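You operate a simulated robot arm through the tools that you are given. There is no shell and no other tool.

You run a simulated robot arm. Do the job below in one go: nothing can be reset, and whatever is moved stays where it is left.

TASK
Clean both nozzles from the red tray and stand them on the pegs.
Fine: one at a time on the cleaner's brush, hands off till its lamp is out; the copper one on the yellow peg, the black one on the green peg.

The check looks at the end state, three seconds after you hand in, the way a careful person would. Anything else that was tipped, shoved, dropped, spilled or broken makes it a failure.

THE ROBOT
A 6-joint arm with a two-finger gripper, fixed in place. Base frame: the origin is on the floor under the middle of its stand, x ahead of it, y to its left, z up. Units: mm, degrees, N and s.
It reaches about 1038 mm from its shoulder. Its first joint turns from -166.0 to 166.0 degrees. Payload 1.71 kg.
The TCP is the grasp point between the finger pads, 20 mm short of the fingertips. In the tool frame z runs along the fingers and y along their closing line. The gripper opens to 96 mm; its body begins 113 mm behind the TCP.
Orientation is told as [roll, pitch, yaw] about the base's x, y, z axes, in that order, counted from this pose: with the fingers straight down and closing along the base's y, the tool's x points along the base's -x, its y along +y and its z along -z.

THE INTERFACE
- The arm moves only by the tool nudge_tool. Its argument "deltas" is a list of rows, each an object (a shift or turn left out is 0, a gripper value left out holds the last) with "angular": the turn, a rotation vector about the tool's x, y, z in units of 4 degrees (1.0 is 4 degrees), a list of three; "dp": the shift along the tool's x, y, z in units of 20 mm (1.0 is 20 mm), a list of three; "grip": the gripper command, from -1 (fully open) to 1 (shut), values between in proportion. In form: [{"angular": [wx, wy, wz], "dp": [tx, ty, tz], "grip": grip}, ...]. A call has 1 to 20 rows; each row shifts and turns the commanded pose from where the row before left it, along the tool's axes as they then stand. A call with a number of a shift or a turn outside -1 to 1 is refused whole. A row lasts 0.2 s, in which the tool goes at most 50 mm and 8.6 degrees; a call with a longer step from one row to the next is refused whole, and so is a gripper value outside its range. A pose out of reach is approached as far as the arm can. The call stops where the force on the tool passes 90 N (or 10 N more than at its start, if that is more) or the arm is blocked; 0.2 s more then pass. Each finger travels about 45 mm/s and halts on what it meets, pressing with about 23 N; the grip force reading is that of the motor and also rises with nothing between the fingers. The clock runs only during rows and for 0.2 s after the last one: add rows that do not move to give the fingers time. It gives the time, the measured TCP pose, the force on the tool (base axes), the opening and the grip force at its end, in the units of the frame above (readings bear some noise), with the torque about the TCP (base axes, N m) and any sound that the robot's microphone picked up.
- Cameras (640 x 400 px; columns grow to the right, rows downward): "scene" is fixed at [219.4, 502.1, 1498.8]; the picture's right is [-0.53, -0.85, 0.00], its down [-0.39, 0.24, -0.89] and it looks along [0.75, -0.47, -0.46] (base axes); focal length 349 px, centre (320, 200). "wrist" rides on the gripper at [66, 14, -145] in the tool frame; the picture's right is [-0.21, 0.98, 0.00], its down [-0.88, -0.18, -0.45] and it looks along [-0.44, -0.09, 0.90] (tool axes); focal length 275 px, centre (320, 200). There is no depth. A picture from a camera that has moved, and an enlarged one, comes with that camera's place and axes in the base frame and with its lens.
- get_image(camera): a new picture of that camera. It takes no simulated time.
- raise_lower(by): moves the trunk up (or, below 0, down) by that many mm; the arm rides with it, the base frame stays. It gives what a move gives, with no picture.
- zoom(camera, box): a new picture of the part [left, top, right, bottom] of that camera's present view, enlarged. It takes no simulated time.
- sign_off(): hands the job in; it is judged then, once.

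Nothing tells you positions but the pictures and the camera data. Unless the task says otherwise, let go and move clear before handing in.

The tools are called after "Request:" as a command line: name --argument value ..., lists and objects as JSON in quotes. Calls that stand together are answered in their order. nudge_tool: Moves the arm, as the interface text tells. Its arguments: {"type":"object","properties":{"deltas":{"type":"array","items":{"type":"object","properties":{"angular":{"type":"array","items":{"type":"number"}},"dp":{"type":"array","items":{"type":"number"}},"grip":{"type":"number"}}}}},"required":["deltas"]} The other tools are called the same way: raise_lower (by) moves the trunk up or down; get_image (camera) takes a picture; zoom (camera, box) takes an enlarged picture of a part of a camera's view; sign_off () hands the job in.

At the start:

```text
t: 0.0
tool_pos: [511.5, 173.2, 1346.3]
tool_rot: [0.0, 0.1, 0.0]
force: [-0.7, 0.2, 0.1]
torque: [0.04, -0.02, -0.01]
width: 96.0
finger_force: 0.0
trunk travel left (down, up): [-225.0, 165.0]
```

scene: 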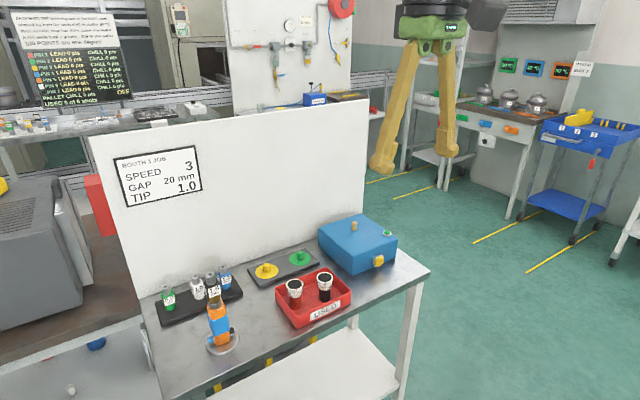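
wrist: 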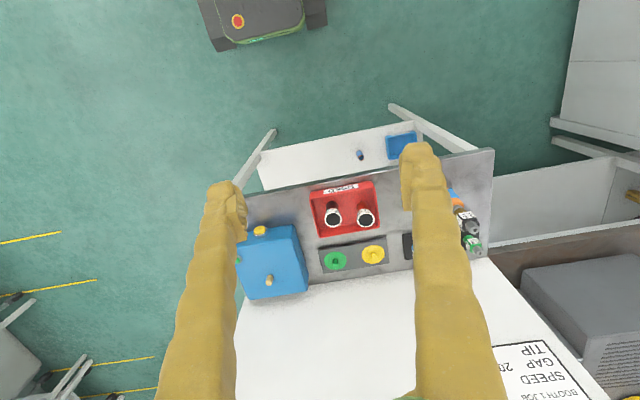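

I see a small bench with a red tray holding two nozzles, a plate with a green and a yellow peg, and a blue cleaner box with a brush post on top. I'll zoom in for detail before I move anything.

Request:
zoom --camera "scene" --box '[240, 200, 440, 340]'

Request:
zoom --camera "wrist" --box '[220, 160, 420, 310]'

Request:
zoom --camera "scene" --box '[310, 205, 410, 280]'

Request:
zoom --camera "scene" --box '[240, 240, 360, 330]'

```text
2.86 times, centred on (340, 270) of scene
camera zoom: at [219.4, 502.1, 1498.8], right [-0.53, -0.85, 0.0], down [-0.39, 0.24, -0.89], along [0.75, -0.47, -0.46], focal length 998 px, centre (263, 0)
```

zoom: 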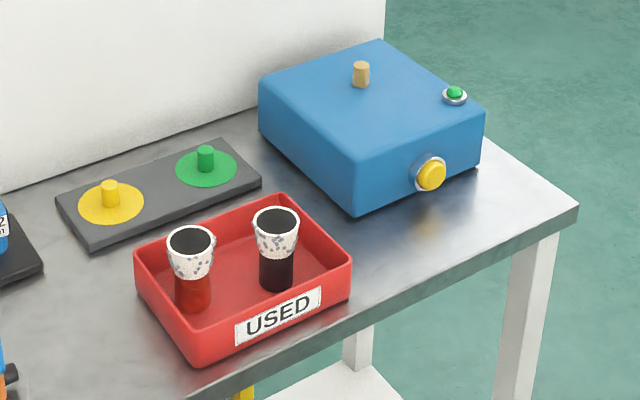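

```text
2.67 times, centred on (320, 235) of wrist
camera zoom: at [445.5, 186.2, 1492.2], right [0.21, 0.98, 0.0], down [0.88, -0.18, 0.44], along [0.43, -0.09, -0.9], focal length 734 px, centre (320, 107)
```

zoom: 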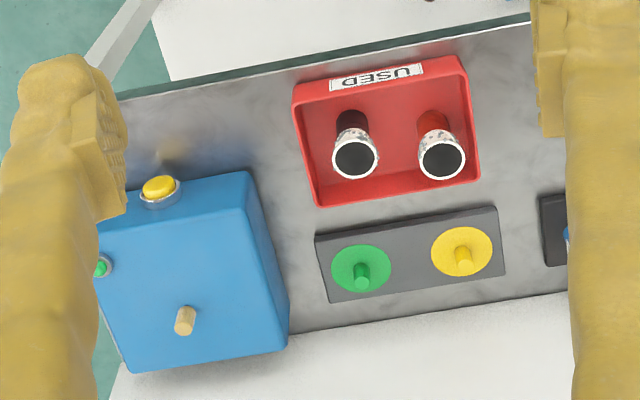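

```text
5.33 times, centred on (360, 242) of scene
camera zoom: at [219.4, 502.1, 1498.8], right [-0.53, -0.85, 0.0], down [-0.39, 0.24, -0.89], along [0.75, -0.47, -0.46], focal length 1863 px, centre (107, -27)
```

zoom: 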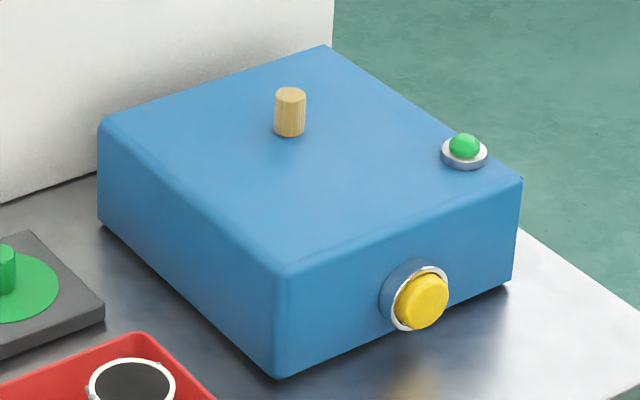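

```text
4.44 times, centred on (300, 285) of scene
camera zoom: at [219.4, 502.1, 1498.8], right [-0.53, -0.85, 0.0], down [-0.39, 0.24, -0.89], along [0.75, -0.47, -0.46], focal length 1553 px, centre (409, -178)
```

zoom: 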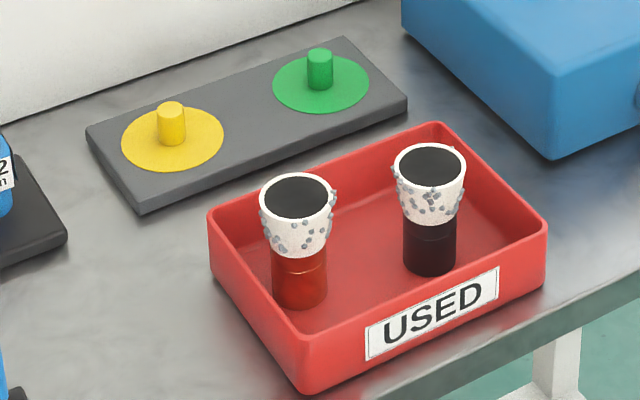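

The nozzle mouths look to be near (762,150,958) for black and (776,222,960) for copper. The pegs are near (920,130) and (920,230), and the brush is around (880,-25,993). I'll move closer and look from above to sharpen these estimates.

Request:
nudge_tool --deltas '[{"dp": [-0.9, 0, 0.5]}, {"dp": [-0.9, 0, 0.5]}, {"dp": [-0.9, 0, 0.5]}, {"dp": [-0.9, 0, 0.5]}, {"dp": [-0.9, 0, 0.5]}, {"dp": [-0.9, 0, 0.5]}, {"dp": [-0.9, 0, 0.5]}, {"dp": [-0.9, 0, 0.5]}, {"dp": [0, 0, 0]}, {"dp": [0, 0, 0]}]'

Request:
get_image --camera "wrist"

Request:
get_image --camera "scene"

```text
t: 2.2
tool_pos: [633.2, 174.1, 1276.5]
tool_rot: [0.0, -0.8, -0.1]
force: [-1.0, 0.2, 0.2]
torque: [0.02, -0.14, -0.01]
width: 95.7
finger_force: 0.0
trunk travel left (down, up): [-225.0, 165.0]
```

```text
taken
camera wrist: at [566.3, 186.3, 1420.7], right [0.21, 0.98, 0.0], down [0.87, -0.18, 0.46], along [0.45, -0.09, -0.89], focal length 275 px, centre (320, 200)
```

wrist: 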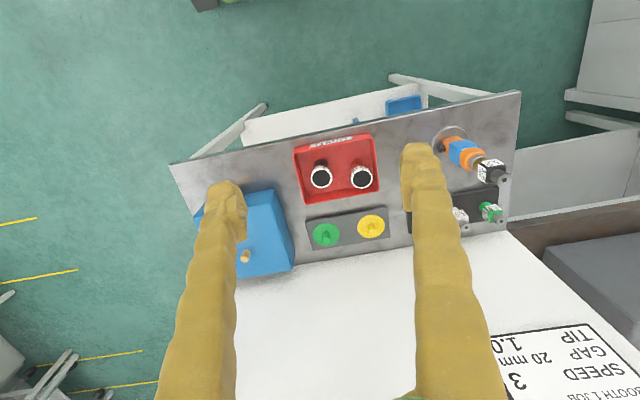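

```text
taken
```

scene: 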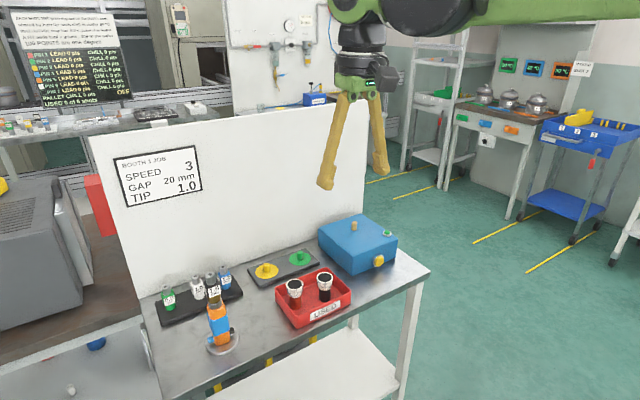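

The arm has stopped a bit short of the commanded pose. I'll check whether it's lagging or at its reach limit.

Request:
nudge_tool --deltas '[{"dp": [0, 0, 0]}, {"dp": [0, 0, 0]}, {"dp": [0, 0, 0]}]'

```text
t: 3.0
tool_pos: [636.0, 173.3, 1276.4]
tool_rot: [-0.1, -0.8, 0.0]
force: [0.5, -0.2, -0.6]
torque: [0.01, -0.01, 0.02]
width: 96.0
finger_force: 0.1
trunk travel left (down, up): [-225.0, 165.0]
```

Still short, so it's a reach limit at this height. I'll move straight down a little and see whether reach improves.

Request:
nudge_tool --deltas '[{"dp": [0, 0, 0.8]}, {"dp": [0, 0, 0.8]}, {"dp": [0, 0, 0.8]}, {"dp": [0, 0, 0.8]}, {"dp": [0, 0, 0]}, {"dp": [0, 0, 0]}]'

Request:
get_image --camera "scene"

```text
t: 4.4
tool_pos: [638.2, 174.0, 1211.7]
tool_rot: [0.0, -0.8, 0.0]
force: [0.0, 0.2, 0.0]
torque: [0.0, 0.02, 0.01]
width: 95.9
finger_force: 0.1
trunk travel left (down, up): [-225.0, 165.0]
```

```text
taken
```

scene: 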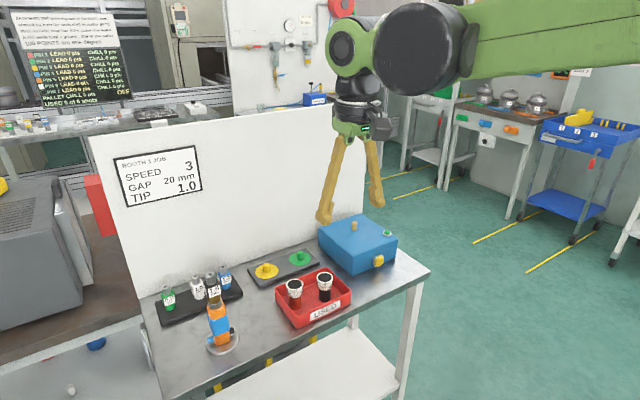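

The downward move tracked fully. I'll test forward motion again at this height.

Request:
nudge_tool --deltas '[{"dp": [-1, 0, 0]}, {"dp": [-1, 0, 0]}, {"dp": [0, 0, 0]}, {"dp": [0, 0, 0]}]'

```text
t: 5.4
tool_pos: [677.0, 172.0, 1212.9]
tool_rot: [-0.1, -0.9, 0.0]
force: [-0.3, -0.4, -0.4]
torque: [-0.03, -0.04, 0.01]
width: 96.0
finger_force: 0.0
trunk travel left (down, up): [-225.0, 165.0]
```

Forward motion tracks well here. I'll correct the small pitch error and take wrist views.

Request:
nudge_tool --deltas '[{"angular": [0, 0.22, 0]}, {"dp": [0, 0, 0]}, {"dp": [0, 0, 0]}]'

Request:
get_image --camera "wrist"

Request:
zoom --camera "wrist" --box '[220, 120, 420, 245]'

```text
t: 6.2
tool_pos: [678.3, 172.8, 1212.6]
tool_rot: [0.0, 0.1, 0.0]
force: [0.3, -0.5, 0.0]
torque: [-0.03, 0.03, 0.01]
width: 95.7
finger_force: 0.0
trunk travel left (down, up): [-225.0, 165.0]
```

```text
taken
camera wrist: at [612.1, 186.6, 1357.8], right [0.21, 0.98, 0.0], down [0.88, -0.18, 0.44], along [0.43, -0.09, -0.9], focal length 275 px, centre (320, 200)
```

wrist: 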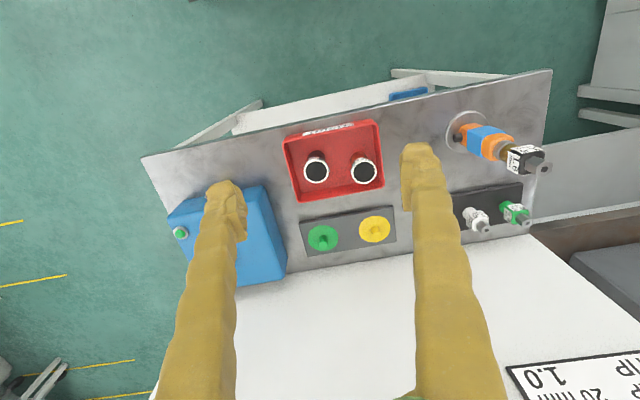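

```text
3.20 times, centred on (320, 182) of wrist
camera zoom: at [612.1, 186.6, 1357.8], right [0.21, 0.98, 0.0], down [0.88, -0.18, 0.44], along [0.43, -0.09, -0.9], focal length 881 px, centre (320, 256)
```

zoom: 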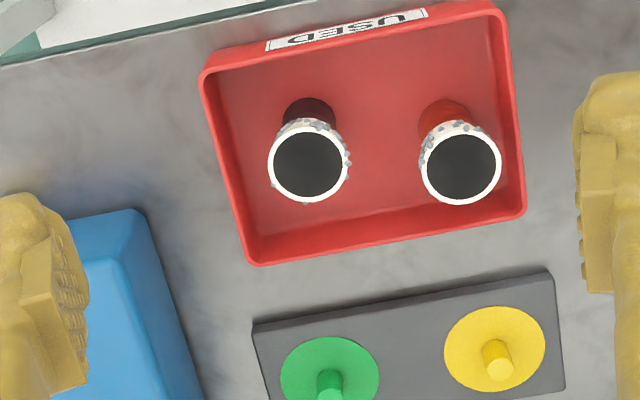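

From two views the tray rim spans about x 710–817 and y 106–253, at z about 932. The mouths are near (760,150) for black and (772,222) for copper, at z about 957. Next I'll check the finger shape and look at the pegs and brush from closer.

Request:
zoom --camera "scene" --box '[270, 60, 470, 200]'

Request:
nudge_tool --deltas '[{"dp": [-1, -0.5, 0]}, {"dp": [-1, -0.5, 0]}, {"dp": [-1, -0.5, 0]}, {"dp": [-1, -0.5, 0]}, {"dp": [-1, -0.5, 0]}, {"dp": [0, 0, 0]}, {"dp": [0, 0, 0]}]'

Request:
get_image --camera "wrist"

Request:
get_image --camera "scene"

```text
2.86 times, centred on (370, 130) of scene
camera zoom: at [219.4, 502.1, 1498.8], right [-0.53, -0.85, 0.0], down [-0.39, 0.24, -0.89], along [0.75, -0.47, -0.46], focal length 998 px, centre (177, 400)
```

zoom: 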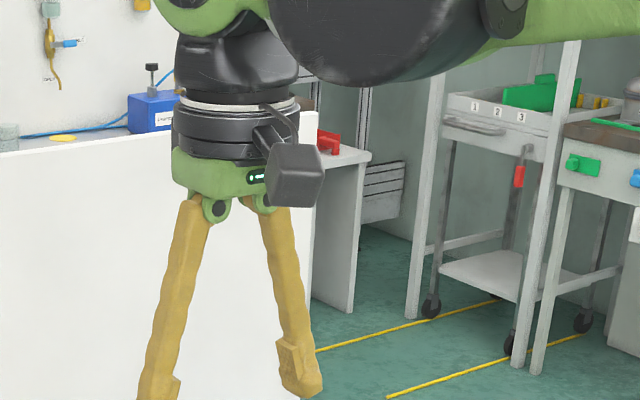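

```text
t: 7.8
tool_pos: [777.7, 120.7, 1214.4]
tool_rot: [0.0, 0.1, 0.0]
force: [0.3, 0.1, 0.3]
torque: [0.0, 0.01, -0.03]
width: 96.0
finger_force: 0.1
trunk travel left (down, up): [-225.0, 165.0]
```

```text
taken
camera wrist: at [712.2, 135.6, 1359.6], right [0.21, 0.98, 0.0], down [0.88, -0.18, 0.44], along [0.43, -0.09, -0.9], focal length 275 px, centre (320, 200)
```

wrist: 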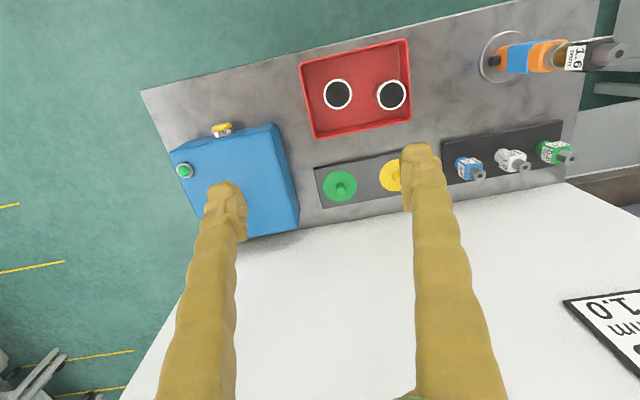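

```text
taken
```

scene: 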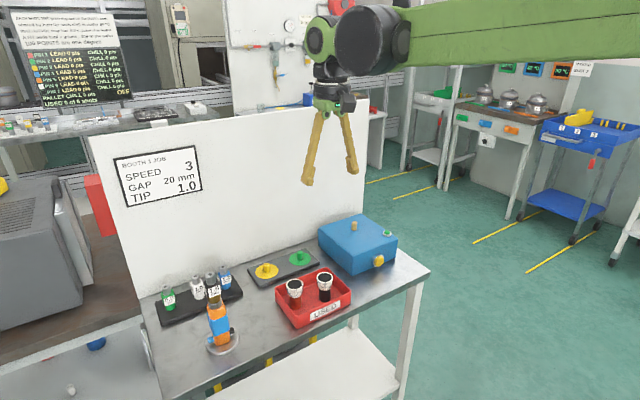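

Request:
zoom --camera "wrist" --box '[280, 130, 440, 230]'

Request:
zoom --camera "wrist" --box '[140, 110, 300, 210]'

```text
4.00 times, centred on (360, 180) of wrist
camera zoom: at [712.2, 135.6, 1359.6], right [0.21, 0.98, 0.0], down [0.88, -0.18, 0.44], along [0.43, -0.09, -0.9], focal length 1101 px, centre (160, 280)
```

zoom: 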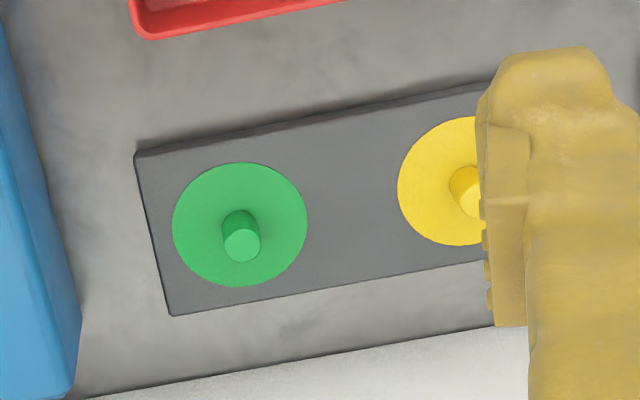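

```text
4.00 times, centred on (220, 160) of wrist
camera zoom: at [712.2, 135.6, 1359.6], right [0.21, 0.98, 0.0], down [0.88, -0.18, 0.44], along [0.43, -0.09, -0.9], focal length 1101 px, centre (720, 360)
```

zoom: 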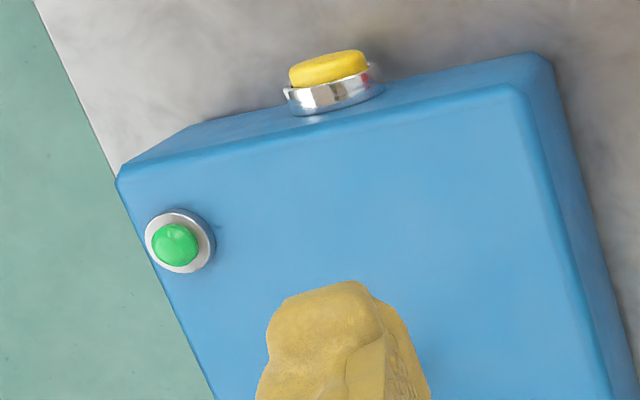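

The green peg top comes out at about (915,129,926), 16 mm in diameter and standing about 22 mm above its base. A finger hides the brush, so I'll shift right to see the cleaner properly.

Request:
nudge_tool --deltas '[{"dp": [0, -1, 0]}, {"dp": [0, -1, 0]}, {"dp": [0, -1, 0]}, {"dp": [0, -1, 0]}, {"dp": [0, -1, 0]}, {"dp": [0, -1, 0]}, {"dp": [0, -1, 0]}, {"dp": [0, 0, 0]}, {"dp": [0, 0, 0]}]'

Request:
get_image --camera "wrist"

Request:
zoom --camera "wrist" --box '[230, 90, 430, 215]'

```text
t: 9.8
tool_pos: [778.4, -18.1, 1213.3]
tool_rot: [-0.1, 0.2, 0.0]
force: [0.0, 0.7, -0.3]
torque: [-0.02, 0.03, 0.0]
width: 96.0
finger_force: 0.0
trunk travel left (down, up): [-225.0, 165.0]
```

```text
taken
camera wrist: at [712.5, -3.9, 1358.0], right [0.21, 0.98, 0.0], down [0.88, -0.18, 0.44], along [0.43, -0.09, -0.9], focal length 275 px, centre (320, 200)
```

wrist: 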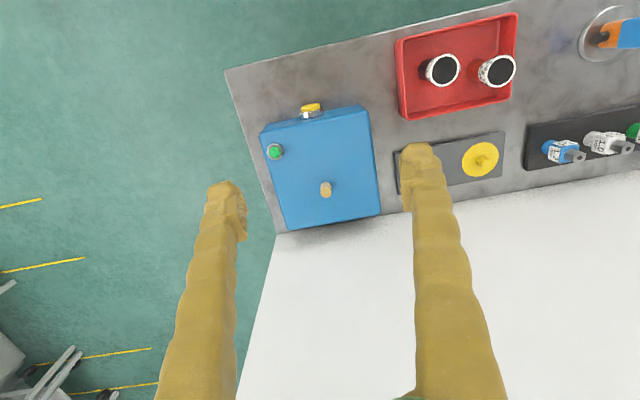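

```text
3.20 times, centred on (330, 152) of wrist
camera zoom: at [712.5, -3.9, 1358.0], right [0.21, 0.98, 0.0], down [0.88, -0.18, 0.44], along [0.43, -0.09, -0.9], focal length 881 px, centre (288, 352)
```

zoom: 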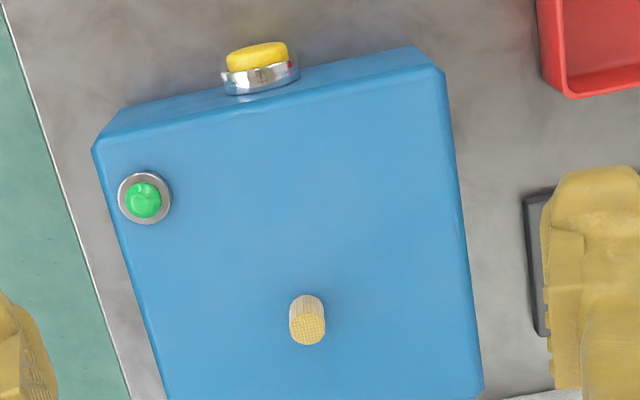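

The brush top comes out near (884,-30,988), with the box top at about z 964. The yellow button faces the robot at about (770,-30,925). I'll start with the copper nozzle: move above it, and turn the gripper 90° so the fingers close along x, clear of the neighbouring nozzle.

Request:
nudge_tool --deltas '[{"dp": [0, 1, 0.2]}, {"dp": [0, 1, 0.2]}, {"dp": [0, 1, 0.2]}, {"dp": [0, 1, 0.2]}, {"dp": [0, 1, 0.2]}, {"dp": [0, 1, 0.2]}, {"dp": [0, 1, 0.2]}, {"dp": [0, 1, 0.2]}, {"dp": [0, 1, 0.2]}, {"dp": [0, 1, 0.2]}, {"dp": [0, 1, 0.2]}, {"dp": [0, 1, 0.2]}, {"dp": [0, 0, 0]}, {"dp": [0, 0, 0]}]'

Request:
nudge_tool --deltas '[{"angular": [0, 0, 1], "grip": -0.2}, {"angular": [0, 0, 1]}, {"angular": [0, 0, 1]}, {"angular": [0, 0, 1]}, {"angular": [0, 0, 1]}, {"angular": [0, 0, 1]}, {"angular": [0, 0, 1]}, {"angular": [0, 0, 1]}, {"angular": [0, 0, 1]}, {"angular": [0, 0, 1]}, {"angular": [0, 0, 1]}, {"angular": [0, 0, 1]}, {"angular": [0, 0, 1]}, {"angular": [0, 0, 1]}, {"angular": [0, 0, 1]}, {"angular": [0, 0, 1]}, {"angular": [0, 0, 1]}, {"angular": [0, 0, 1]}]'

Request:
get_image --camera "scene"

```text
t: 12.8
tool_pos: [776.2, 223.8, 1164.1]
tool_rot: [-0.1, 0.1, 0.0]
force: [0.6, 0.1, 0.3]
torque: [-0.01, 0.05, -0.04]
width: 95.7
finger_force: 0.0
trunk travel left (down, up): [-225.0, 165.0]
```

```text
t: 16.6
tool_pos: [776.7, 222.9, 1164.9]
tool_rot: [-0.1, -0.1, -72.0]
force: [-1.4, 0.0, 0.2]
torque: [-0.01, 0.0, -0.02]
width: 57.4
finger_force: 0.1
trunk travel left (down, up): [-225.0, 165.0]
```

```text
taken
```

scene: 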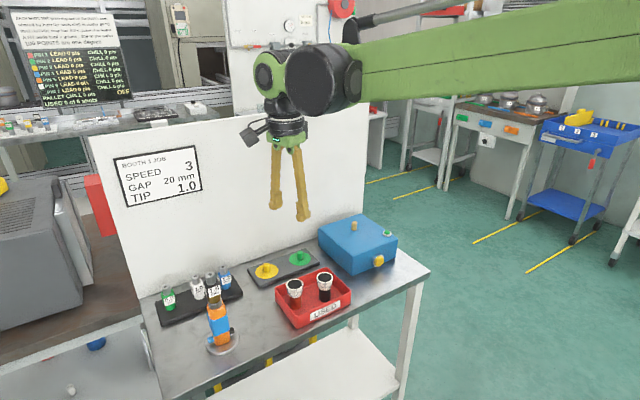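

Yaw is at -72°. I'll finish to -90° and check the wrist view.

Request:
nudge_tool --deltas '[{"angular": [0, 0, 1]}, {"angular": [0, 0, 1]}, {"angular": [0, 0, 1]}, {"angular": [0, 0, 1]}, {"angular": [0, 0, 0.5]}, {"dp": [0, 0, 0]}, {"dp": [0, 0, 0]}]'

Request:
get_image --camera "wrist"

Request:
zoom --camera "wrist" --box '[240, 60, 400, 160]'

Request:
zoom --camera "scene" --box '[220, 90, 380, 240]'

```text
t: 18.2
tool_pos: [776.6, 222.7, 1165.7]
tool_rot: [-0.2, 0.0, -89.9]
force: [0.3, 0.2, -0.3]
torque: [-0.03, -0.04, 0.0]
width: 57.5
finger_force: 0.1
trunk travel left (down, up): [-225.0, 165.0]
```

```text
taken
camera wrist: at [791.0, 288.3, 1309.6], right [0.98, -0.21, 0.0], down [-0.18, -0.88, 0.44], along [-0.09, -0.43, -0.9], focal length 275 px, centre (320, 200)
```

wrist: 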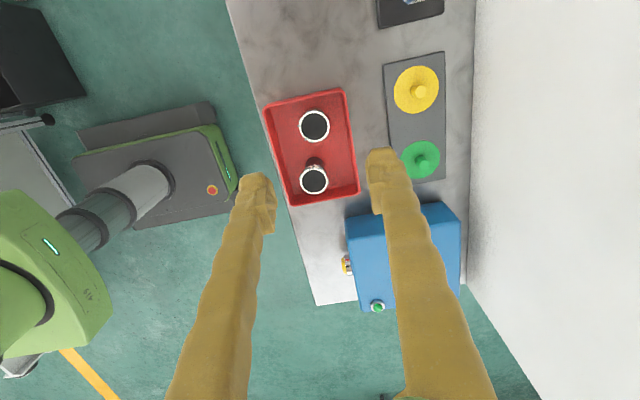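

```text
4.00 times, centred on (320, 110) of wrist
camera zoom: at [791.0, 288.3, 1309.6], right [0.98, -0.21, 0.0], down [-0.18, -0.88, 0.44], along [-0.09, -0.43, -0.9], focal length 1101 px, centre (320, 560)
```

zoom: 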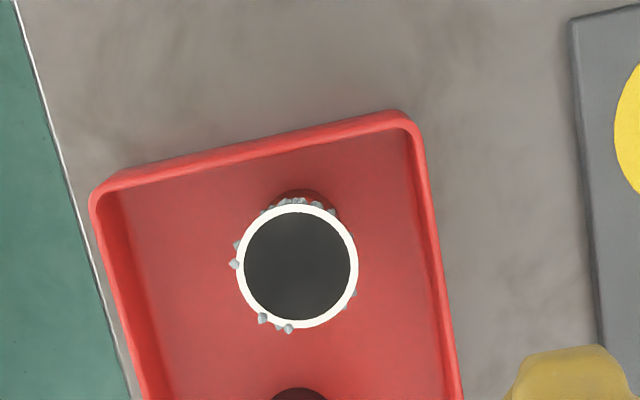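

```text
2.67 times, centred on (300, 165) of scene
camera zoom: at [219.4, 502.1, 1498.8], right [-0.53, -0.85, 0.0], down [-0.39, 0.24, -0.89], along [0.75, -0.47, -0.46], focal length 932 px, centre (373, 293)
```

zoom: 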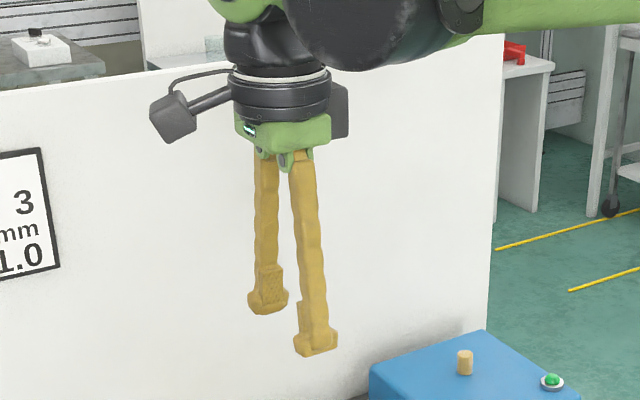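

The copper mouth triangulates to about (770,221,957). I'll centre the tool over it and descend to just above for another look.

Request:
nudge_tool --deltas '[{"dp": [-0.08, -0.33, 0.5]}, {"dp": [0, 0, 1]}, {"dp": [0, 0, 1]}, {"dp": [0, 0, 1]}, {"dp": [0, 0, 1]}, {"dp": [0, 0, 1]}, {"dp": [0, 0, 1]}, {"dp": [0, 0, 1]}, {"dp": [0, 0, 0]}, {"dp": [0, 0, 0]}]'

Request:
get_image --camera "wrist"

Request:
zoom --camera "scene" --box '[220, 180, 380, 330]'

```text
t: 20.4
tool_pos: [771.4, 219.4, 1015.9]
tool_rot: [-0.1, -0.1, -90.0]
force: [-0.2, -0.3, -0.6]
torque: [0.0, -0.03, 0.01]
width: 57.6
finger_force: 0.0
trunk travel left (down, up): [-225.0, 165.0]
```

```text
taken
camera wrist: at [784.7, 285.2, 1160.5], right [0.98, -0.21, 0.0], down [-0.18, -0.88, 0.44], along [-0.09, -0.43, -0.9], focal length 275 px, centre (320, 200)
```

wrist: 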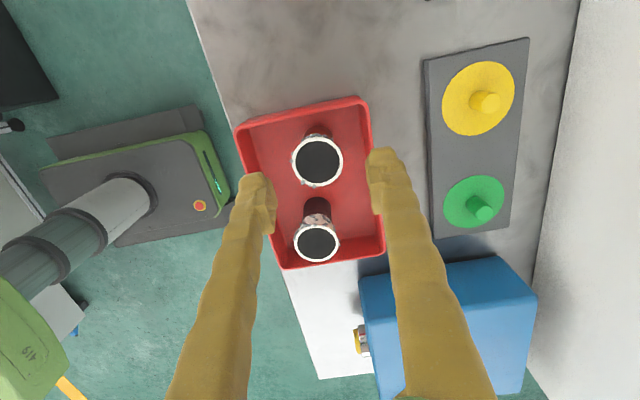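

```text
2.67 times, centred on (300, 255) of scene
camera zoom: at [219.4, 502.1, 1498.8], right [-0.53, -0.85, 0.0], down [-0.39, 0.24, -0.89], along [0.75, -0.47, -0.46], focal length 932 px, centre (373, 53)
```

zoom: 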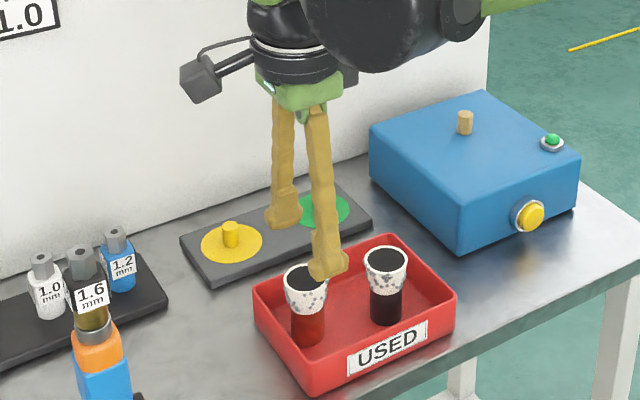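

Request:
zoom --camera "wrist" --box '[240, 110, 400, 210]'

```text
4.00 times, centred on (320, 160) of wrist
camera zoom: at [784.7, 285.2, 1160.5], right [0.98, -0.21, 0.0], down [-0.18, -0.88, 0.44], along [-0.09, -0.43, -0.9], focal length 1101 px, centre (320, 360)
```

zoom: 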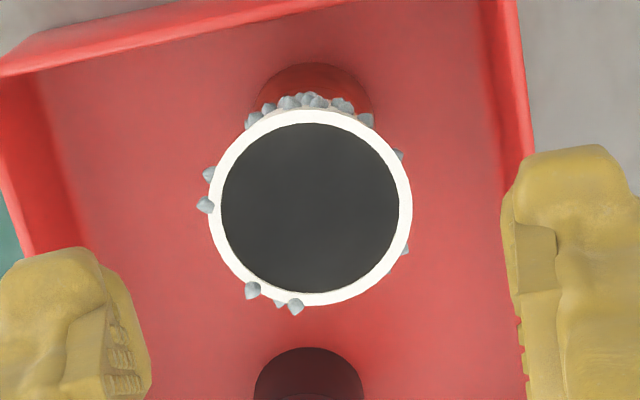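

The nozzle is centred within about 2 mm. I'll make a small correction in x and descend so the fingertips stay just above the tray rim, then close.

Request:
nudge_tool --deltas '[{"dp": [0, -0.09, 0.5]}, {"dp": [0, 0, 0.8]}, {"dp": [0, 0, 0.8]}, {"dp": [0, 0, 0.75]}, {"dp": [0, 0, 0]}, {"dp": [0, 0, 0]}]'

Request:
get_image --camera "wrist"

Request:
zoom --camera "scene" --box '[250, 220, 370, 330]'

```text
t: 21.8
tool_pos: [768.8, 220.9, 957.4]
tool_rot: [-0.1, 0.0, -90.0]
force: [-0.4, -0.4, -0.3]
torque: [0.04, 0.01, 0.03]
width: 57.6
finger_force: 0.0
trunk travel left (down, up): [-225.0, 165.0]
```

```text
taken
camera wrist: at [783.0, 285.8, 1102.7], right [0.98, -0.21, 0.0], down [-0.18, -0.88, 0.44], along [-0.09, -0.43, -0.9], focal length 275 px, centre (320, 200)
```

wrist: 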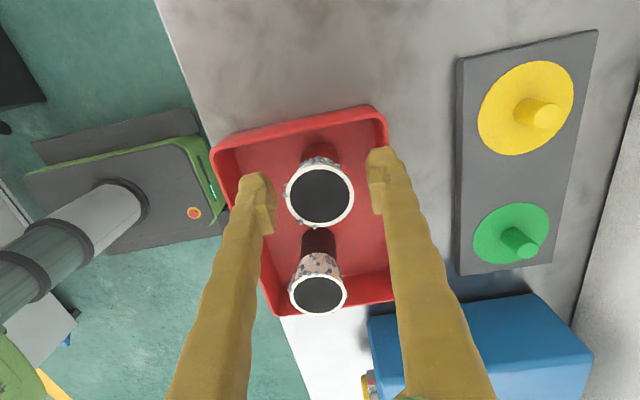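

```text
3.64 times, centred on (310, 275) of scene
camera zoom: at [219.4, 502.1, 1498.8], right [-0.53, -0.85, 0.0], down [-0.39, 0.24, -0.89], along [0.75, -0.47, -0.46], focal length 1270 px, centre (356, -73)
```

zoom: 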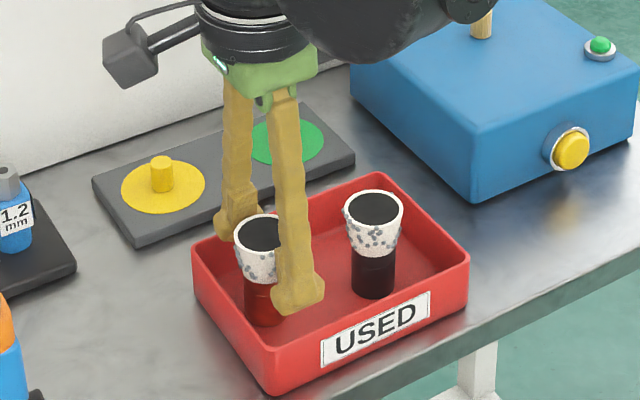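

Mouth and grip point coincide well in the wrist view. Closing on the collar.

Request:
nudge_tool --deltas '[{"dp": [0, 0, 0], "grip": 1}, {"dp": [0, 0, 0]}, {"dp": [0, 0, 0]}, {"dp": [0, 0, 0]}, {"dp": [0, 0, 0]}]'

Request:
get_image --camera "wrist"

Request:
zoom --camera "scene" --box '[250, 220, 370, 330]'

```text
t: 23.0
tool_pos: [768.9, 220.2, 958.0]
tool_rot: [0.0, 0.0, -90.1]
force: [-0.2, 0.0, -0.1]
torque: [0.01, 0.02, -0.01]
width: 27.5
finger_force: 23.1
trunk travel left (down, up): [-225.0, 165.0]
```

```text
taken
camera wrist: at [783.1, 285.8, 1102.8], right [0.98, -0.21, 0.0], down [-0.18, -0.88, 0.44], along [-0.09, -0.43, -0.9], focal length 275 px, centre (320, 200)
```

wrist: 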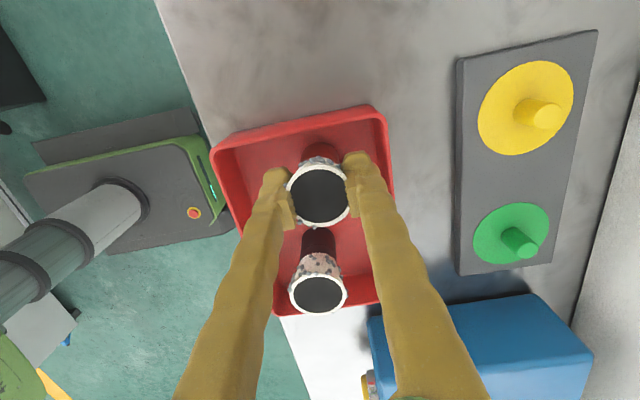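

```text
3.64 times, centred on (310, 275) of scene
camera zoom: at [219.4, 502.1, 1498.8], right [-0.53, -0.85, 0.0], down [-0.39, 0.24, -0.89], along [0.75, -0.47, -0.46], focal length 1270 px, centre (356, -73)
```

zoom: 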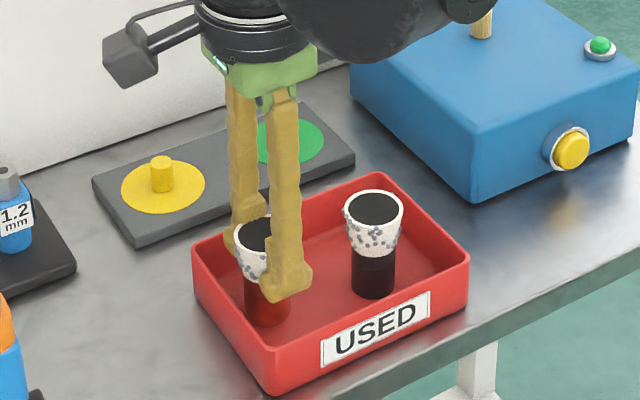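

It's gripped with 23 N. I'll lift slowly and check that the nozzle comes up straight.

Request:
nudge_tool --deltas '[{"dp": [0, 0, -0.25]}, {"dp": [0, 0, -0.25]}, {"dp": [0, 0, -0.5]}, {"dp": [0, 0, 0]}]'

Request:
get_image --camera "wrist"

Request:
zoom --camera "scene" --box '[250, 220, 370, 330]'

```text
t: 24.0
tool_pos: [768.4, 219.9, 978.0]
tool_rot: [-0.1, 0.0, -90.0]
force: [-0.6, 0.1, 0.1]
torque: [0.0, -0.04, 0.0]
width: 27.2
finger_force: 22.5
trunk travel left (down, up): [-225.0, 165.0]
```

```text
taken
camera wrist: at [782.7, 286.0, 1123.0], right [0.98, -0.21, 0.0], down [-0.18, -0.88, 0.44], along [-0.09, -0.43, -0.9], focal length 275 px, centre (320, 200)
```

wrist: 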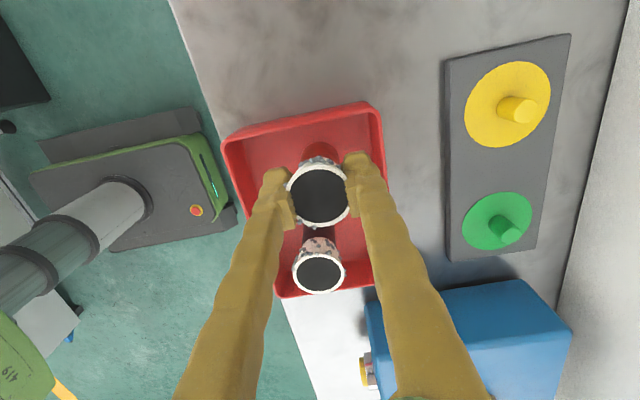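

```text
3.64 times, centred on (310, 275) of scene
camera zoom: at [219.4, 502.1, 1498.8], right [-0.53, -0.85, 0.0], down [-0.39, 0.24, -0.89], along [0.75, -0.47, -0.46], focal length 1270 px, centre (356, -73)
```

zoom: 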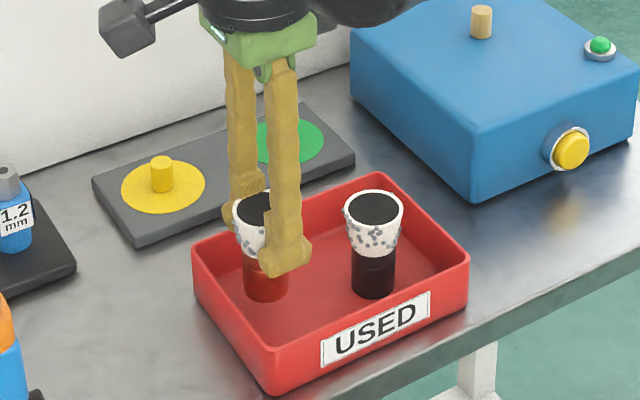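

The nozzle came up with the gripper. I'll raise it well clear, then tilt it slightly to inspect the bottom bore.

Request:
nudge_tool --deltas '[{"dp": [0, 0, -0.8]}, {"dp": [0, 0, -0.9]}, {"dp": [0, 0, -0.9]}, {"dp": [0, 0, -0.9]}, {"dp": [0, 0, -0.9]}, {"dp": [0, 0, -0.9]}, {"dp": [0, 0, -0.9]}, {"dp": [0, 0, -0.8]}, {"dp": [0, 0, 0]}]'

Request:
get_image --camera "scene"

Request:
zoom --camera "scene" --box '[230, 120, 350, 230]'

```text
t: 26.0
tool_pos: [768.0, 220.5, 1118.6]
tool_rot: [-0.1, 0.0, -90.0]
force: [-0.1, -0.4, -1.0]
torque: [0.02, -0.01, 0.0]
width: 27.0
finger_force: 22.7
trunk travel left (down, up): [-225.0, 165.0]
```

```text
taken
```

scene: 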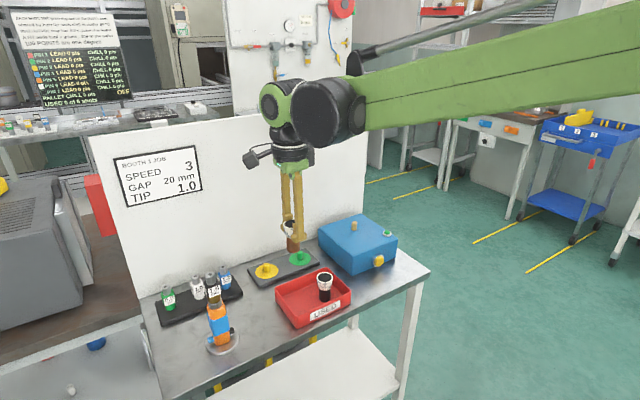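

```text
3.64 times, centred on (290, 175) of scene
camera zoom: at [219.4, 502.1, 1498.8], right [-0.53, -0.85, 0.0], down [-0.39, 0.24, -0.89], along [0.75, -0.47, -0.46], focal length 1270 px, centre (429, 291)
```

zoom: 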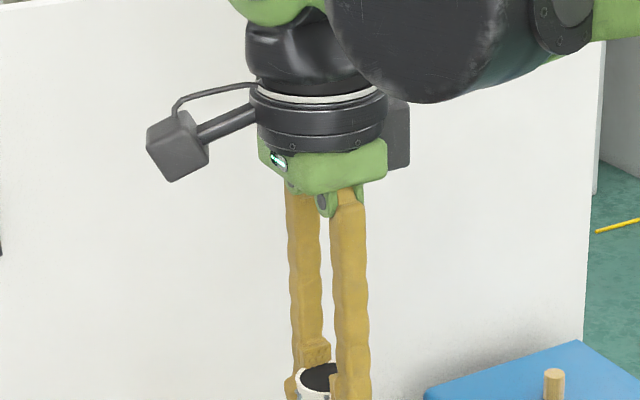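

I'll move toward the brush in two legs, pausing where the brush is still visible past the held nozzle to refine its position.

Request:
nudge_tool --deltas '[{"dp": [-0.8, 0.78, 0]}, {"dp": [-0.86, 0.83, 0]}, {"dp": [-0.86, 0.83, 0]}, {"dp": [-0.86, 0.83, 0]}, {"dp": [-0.86, 0.83, 0]}, {"dp": [-0.86, 0.83, 0]}, {"dp": [-0.86, 0.83, 0]}, {"dp": [0, 0, 0]}, {"dp": [0, 0, 0]}]'

Request:
get_image --camera "wrist"

Request:
zoom --camera "wrist" --box '[260, 190, 420, 290]'

Request:
zoom --camera "scene" --box '[250, 160, 410, 280]'

```text
t: 28.0
tool_pos: [883.0, 101.1, 1116.7]
tool_rot: [0.0, 0.1, -90.0]
force: [0.7, -0.3, -0.6]
torque: [0.04, -0.02, -0.01]
width: 27.1
finger_force: 23.2
trunk travel left (down, up): [-225.0, 165.0]
```

```text
taken
camera wrist: at [897.1, 166.8, 1262.2], right [0.98, -0.21, 0.0], down [-0.18, -0.88, 0.44], along [-0.09, -0.43, -0.9], focal length 275 px, centre (320, 200)
```

wrist: 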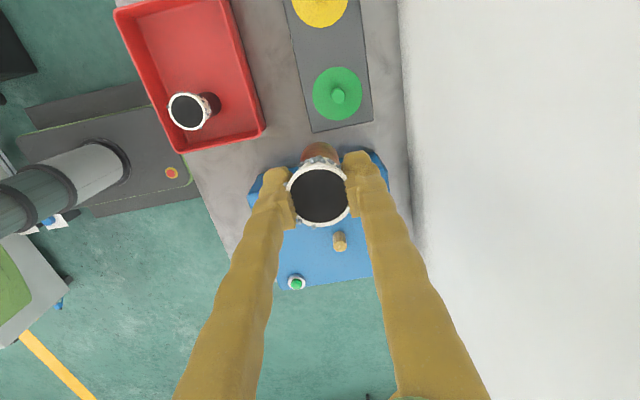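

```text
4.00 times, centred on (340, 240) of wrist
camera zoom: at [897.1, 166.8, 1262.2], right [0.98, -0.21, 0.0], down [-0.18, -0.88, 0.44], along [-0.09, -0.43, -0.9], focal length 1101 px, centre (240, 40)
```

zoom: 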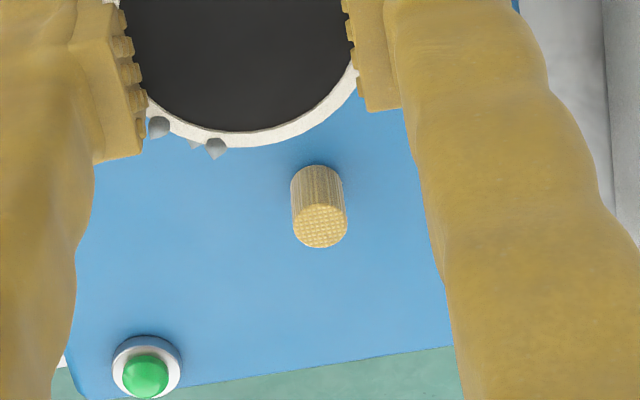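

```text
3.33 times, centred on (330, 220) of scene
camera zoom: at [219.4, 502.1, 1498.8], right [-0.53, -0.85, 0.0], down [-0.39, 0.24, -0.89], along [0.75, -0.47, -0.46], focal length 1165 px, centre (287, 133)
```

zoom: 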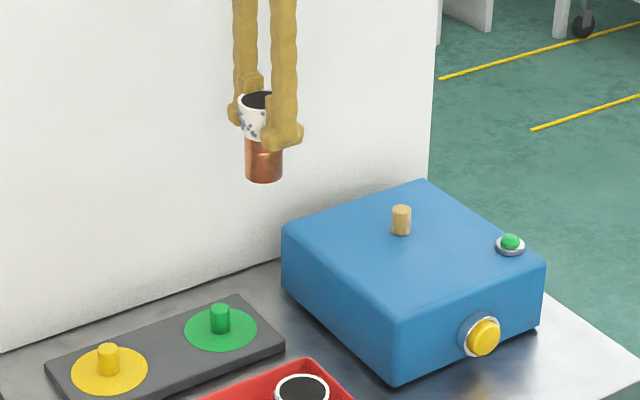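

Combining views, the brush top is at about (880,-30,994) and the nozzle hangs vertical. I'll move above it and down to just over the brush.

Request:
nudge_tool --deltas '[{"dp": [-0.9, -0.1, 0]}, {"dp": [-0.95, -0.03, 0]}, {"dp": [-0.95, 0, 0]}, {"dp": [-0.95, 0, 0]}, {"dp": [-0.95, 0, 0]}, {"dp": [-0.95, 0, 0]}, {"dp": [-0.9, 0, 0]}, {"dp": [0, 0, 0]}, {"dp": [0, 0, 0]}]'

Request:
get_image --camera "wrist"

Request:
zoom --camera "scene" --box '[290, 150, 420, 280]'

```text
t: 30.0
tool_pos: [882.3, -30.1, 1117.1]
tool_rot: [-0.1, 0.0, -90.0]
force: [-0.8, -0.1, -1.1]
torque: [0.03, -0.01, 0.0]
width: 27.2
finger_force: 23.3
trunk travel left (down, up): [-225.0, 165.0]
```

```text
taken
camera wrist: at [895.5, 35.0, 1262.1], right [0.98, -0.21, 0.0], down [-0.18, -0.88, 0.44], along [-0.09, -0.43, -0.9], focal length 275 px, centre (320, 200)
```

wrist: 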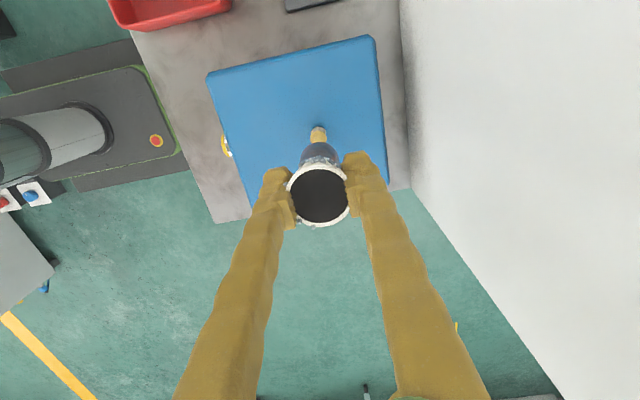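

```text
3.08 times, centred on (355, 215) of scene
camera zoom: at [219.4, 502.1, 1498.8], right [-0.53, -0.85, 0.0], down [-0.39, 0.24, -0.89], along [0.75, -0.47, -0.46], focal length 1075 px, centre (212, 154)
```

zoom: 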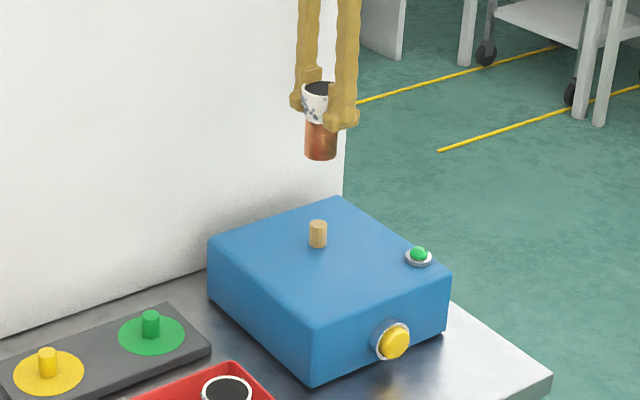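

Request:
zoom --camera "wrist" --box '[270, 100, 370, 230]'

Request:
zoom --camera "scene" --box '[330, 170, 390, 250]'

```text
3.08 times, centred on (320, 165) of wrist
camera zoom: at [895.5, 35.0, 1262.1], right [0.98, -0.21, 0.0], down [-0.18, -0.88, 0.44], along [-0.09, -0.43, -0.9], focal length 847 px, centre (320, 308)
```

zoom: 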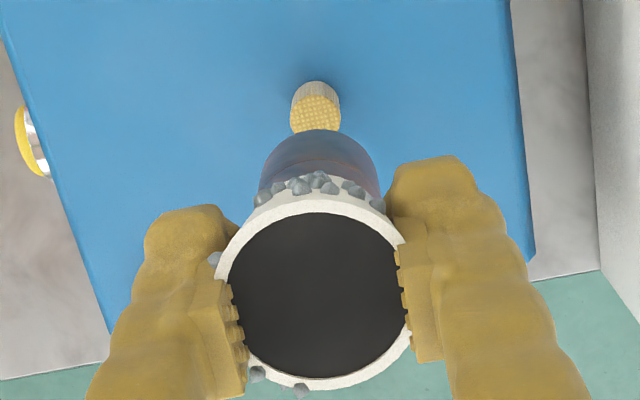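

```text
5.00 times, centred on (360, 210) of scene
camera zoom: at [219.4, 502.1, 1498.8], right [-0.53, -0.85, 0.0], down [-0.39, 0.24, -0.89], along [0.75, -0.47, -0.46], focal length 1747 px, centre (120, 150)
```

zoom: 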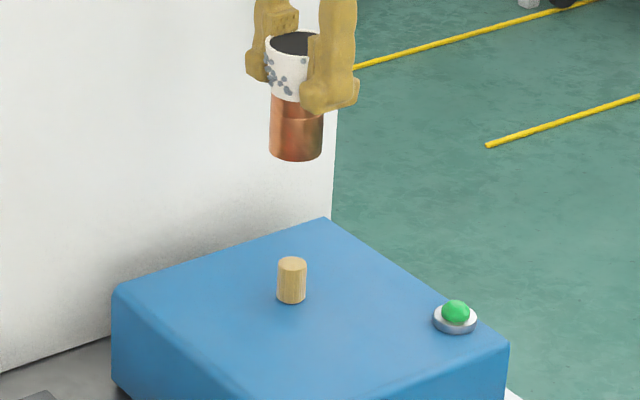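

Alignment is within 1.5 mm. I'll shift slightly in x and lower to just above the brush, then check again.

Request:
nudge_tool --deltas '[{"dp": [0, -0.08, 0]}, {"dp": [0, 0, 0.75]}, {"dp": [0, 0, 0.75]}, {"dp": [0, 0, 0.75]}, {"dp": [0, 0, 0]}, {"dp": [0, 0, 0]}]'

Request:
zoom --camera "wrist" --box '[270, 100, 370, 230]'

Request:
zoom --camera "scene" --box '[330, 170, 390, 250]'

```text
t: 31.4
tool_pos: [880.2, -28.9, 1072.5]
tool_rot: [-0.2, 0.0, -90.0]
force: [0.5, -1.1, -1.2]
torque: [0.02, -0.01, 0.01]
width: 27.5
finger_force: 23.3
trunk travel left (down, up): [-225.0, 165.0]
```

```text
3.08 times, centred on (320, 165) of wrist
camera zoom: at [893.8, 36.1, 1217.6], right [0.98, -0.21, 0.0], down [-0.18, -0.88, 0.44], along [-0.09, -0.43, -0.9], focal length 847 px, centre (320, 308)
```

zoom: 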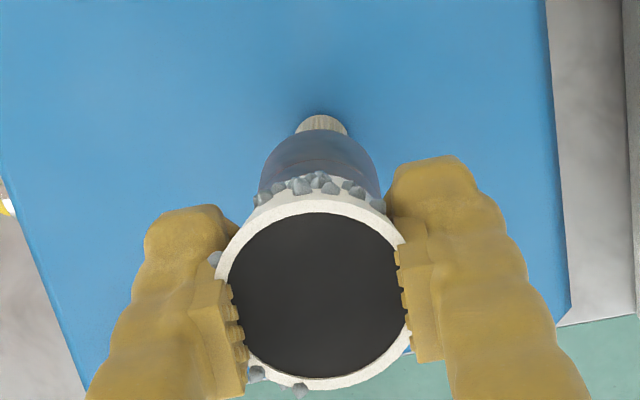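

```text
5.00 times, centred on (360, 210) of scene
camera zoom: at [219.4, 502.1, 1498.8], right [-0.53, -0.85, 0.0], down [-0.39, 0.24, -0.89], along [0.75, -0.47, -0.46], focal length 1747 px, centre (120, 150)
```

zoom: 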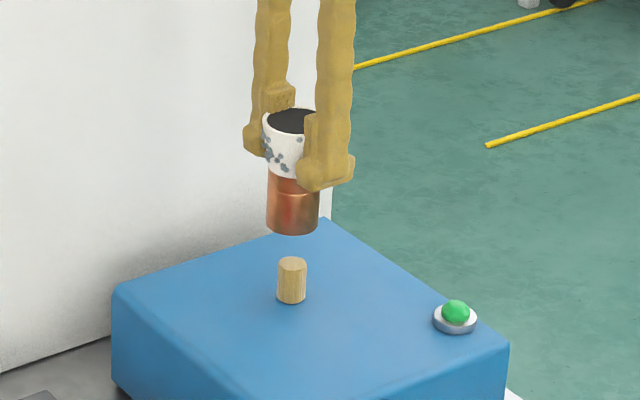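

Nearly centred; I'll shift 1 mm in -y and lower in small steps while watching force.

Request:
nudge_tool --deltas '[{"dp": [-0.05, 0, 0]}, {"dp": [0, 0, 0.4]}, {"dp": [0, 0, 0.4]}, {"dp": [0, 0, 0]}]'

Request:
zoom --camera "scene" --box '[330, 170, 390, 250]'

```text
t: 32.4
tool_pos: [878.7, -29.8, 1055.7]
tool_rot: [-0.1, 0.0, -90.0]
force: [0.3, -0.7, -0.7]
torque: [-0.01, 0.01, 0.03]
width: 27.2
finger_force: 22.8
trunk travel left (down, up): [-225.0, 165.0]
```

```text
5.00 times, centred on (360, 210) of scene
camera zoom: at [219.4, 502.1, 1498.8], right [-0.53, -0.85, 0.0], down [-0.39, 0.24, -0.89], along [0.75, -0.47, -0.46], focal length 1747 px, centre (120, 150)
```

zoom: 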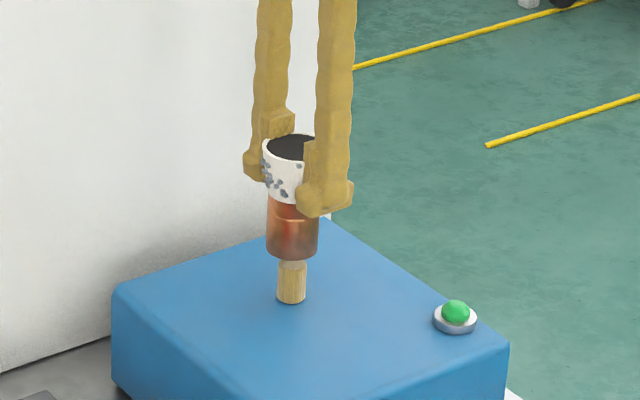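

Request:
nudge_tool --deltas '[{"dp": [0, 0.03, 0.2]}, {"dp": [0, 0, 0.2]}, {"dp": [0, 0, 0]}]'

Request:
nudge_tool --deltas '[{"dp": [0, 0, 0.15]}, {"dp": [0, 0, 0]}]'

Request:
zoom --camera "scene" --box '[330, 170, 390, 250]'

Request:
zoom --camera "wrist" --box '[270, 100, 370, 230]'

```text
t: 33.2
tool_pos: [880.2, -30.7, 1047.3]
tool_rot: [-0.1, 0.0, -90.0]
force: [-0.7, -0.7, -0.1]
torque: [0.0, 0.03, 0.01]
width: 27.2
finger_force: 22.9
trunk travel left (down, up): [-225.0, 165.0]
```

```text
t: 33.8
tool_pos: [879.3, -30.2, 1044.9]
tool_rot: [-0.1, 0.0, -90.0]
force: [-0.2, 0.7, -0.6]
torque: [-0.02, 0.03, 0.02]
width: 27.1
finger_force: 23.3
trunk travel left (down, up): [-225.0, 165.0]
```

```text
5.00 times, centred on (360, 210) of scene
camera zoom: at [219.4, 502.1, 1498.8], right [-0.53, -0.85, 0.0], down [-0.39, 0.24, -0.89], along [0.75, -0.47, -0.46], focal length 1747 px, centre (120, 150)
```

zoom: 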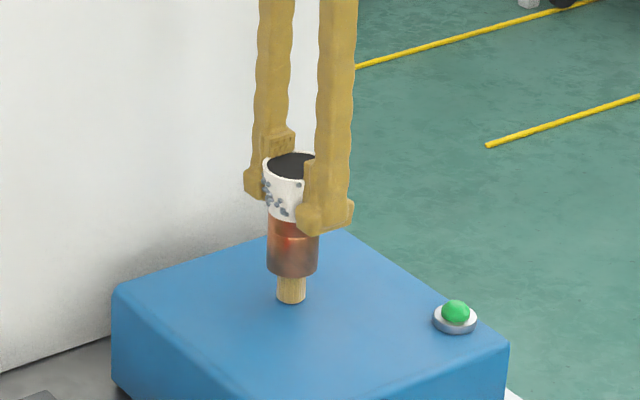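

```text
3.08 times, centred on (320, 165) of wrist
camera zoom: at [893.6, 34.8, 1190.1], right [0.98, -0.21, 0.0], down [-0.18, -0.88, 0.44], along [-0.09, -0.43, -0.9], focal length 847 px, centre (320, 308)
```

zoom: 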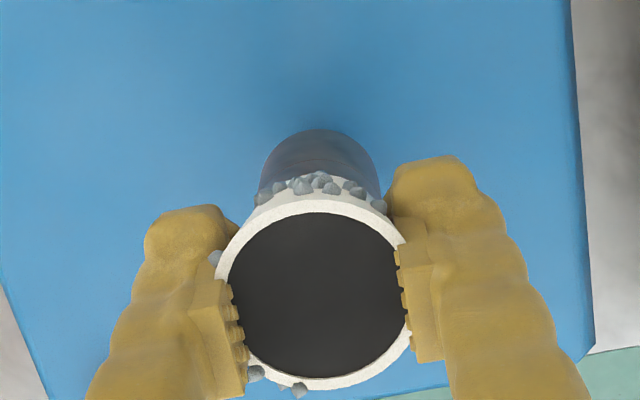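

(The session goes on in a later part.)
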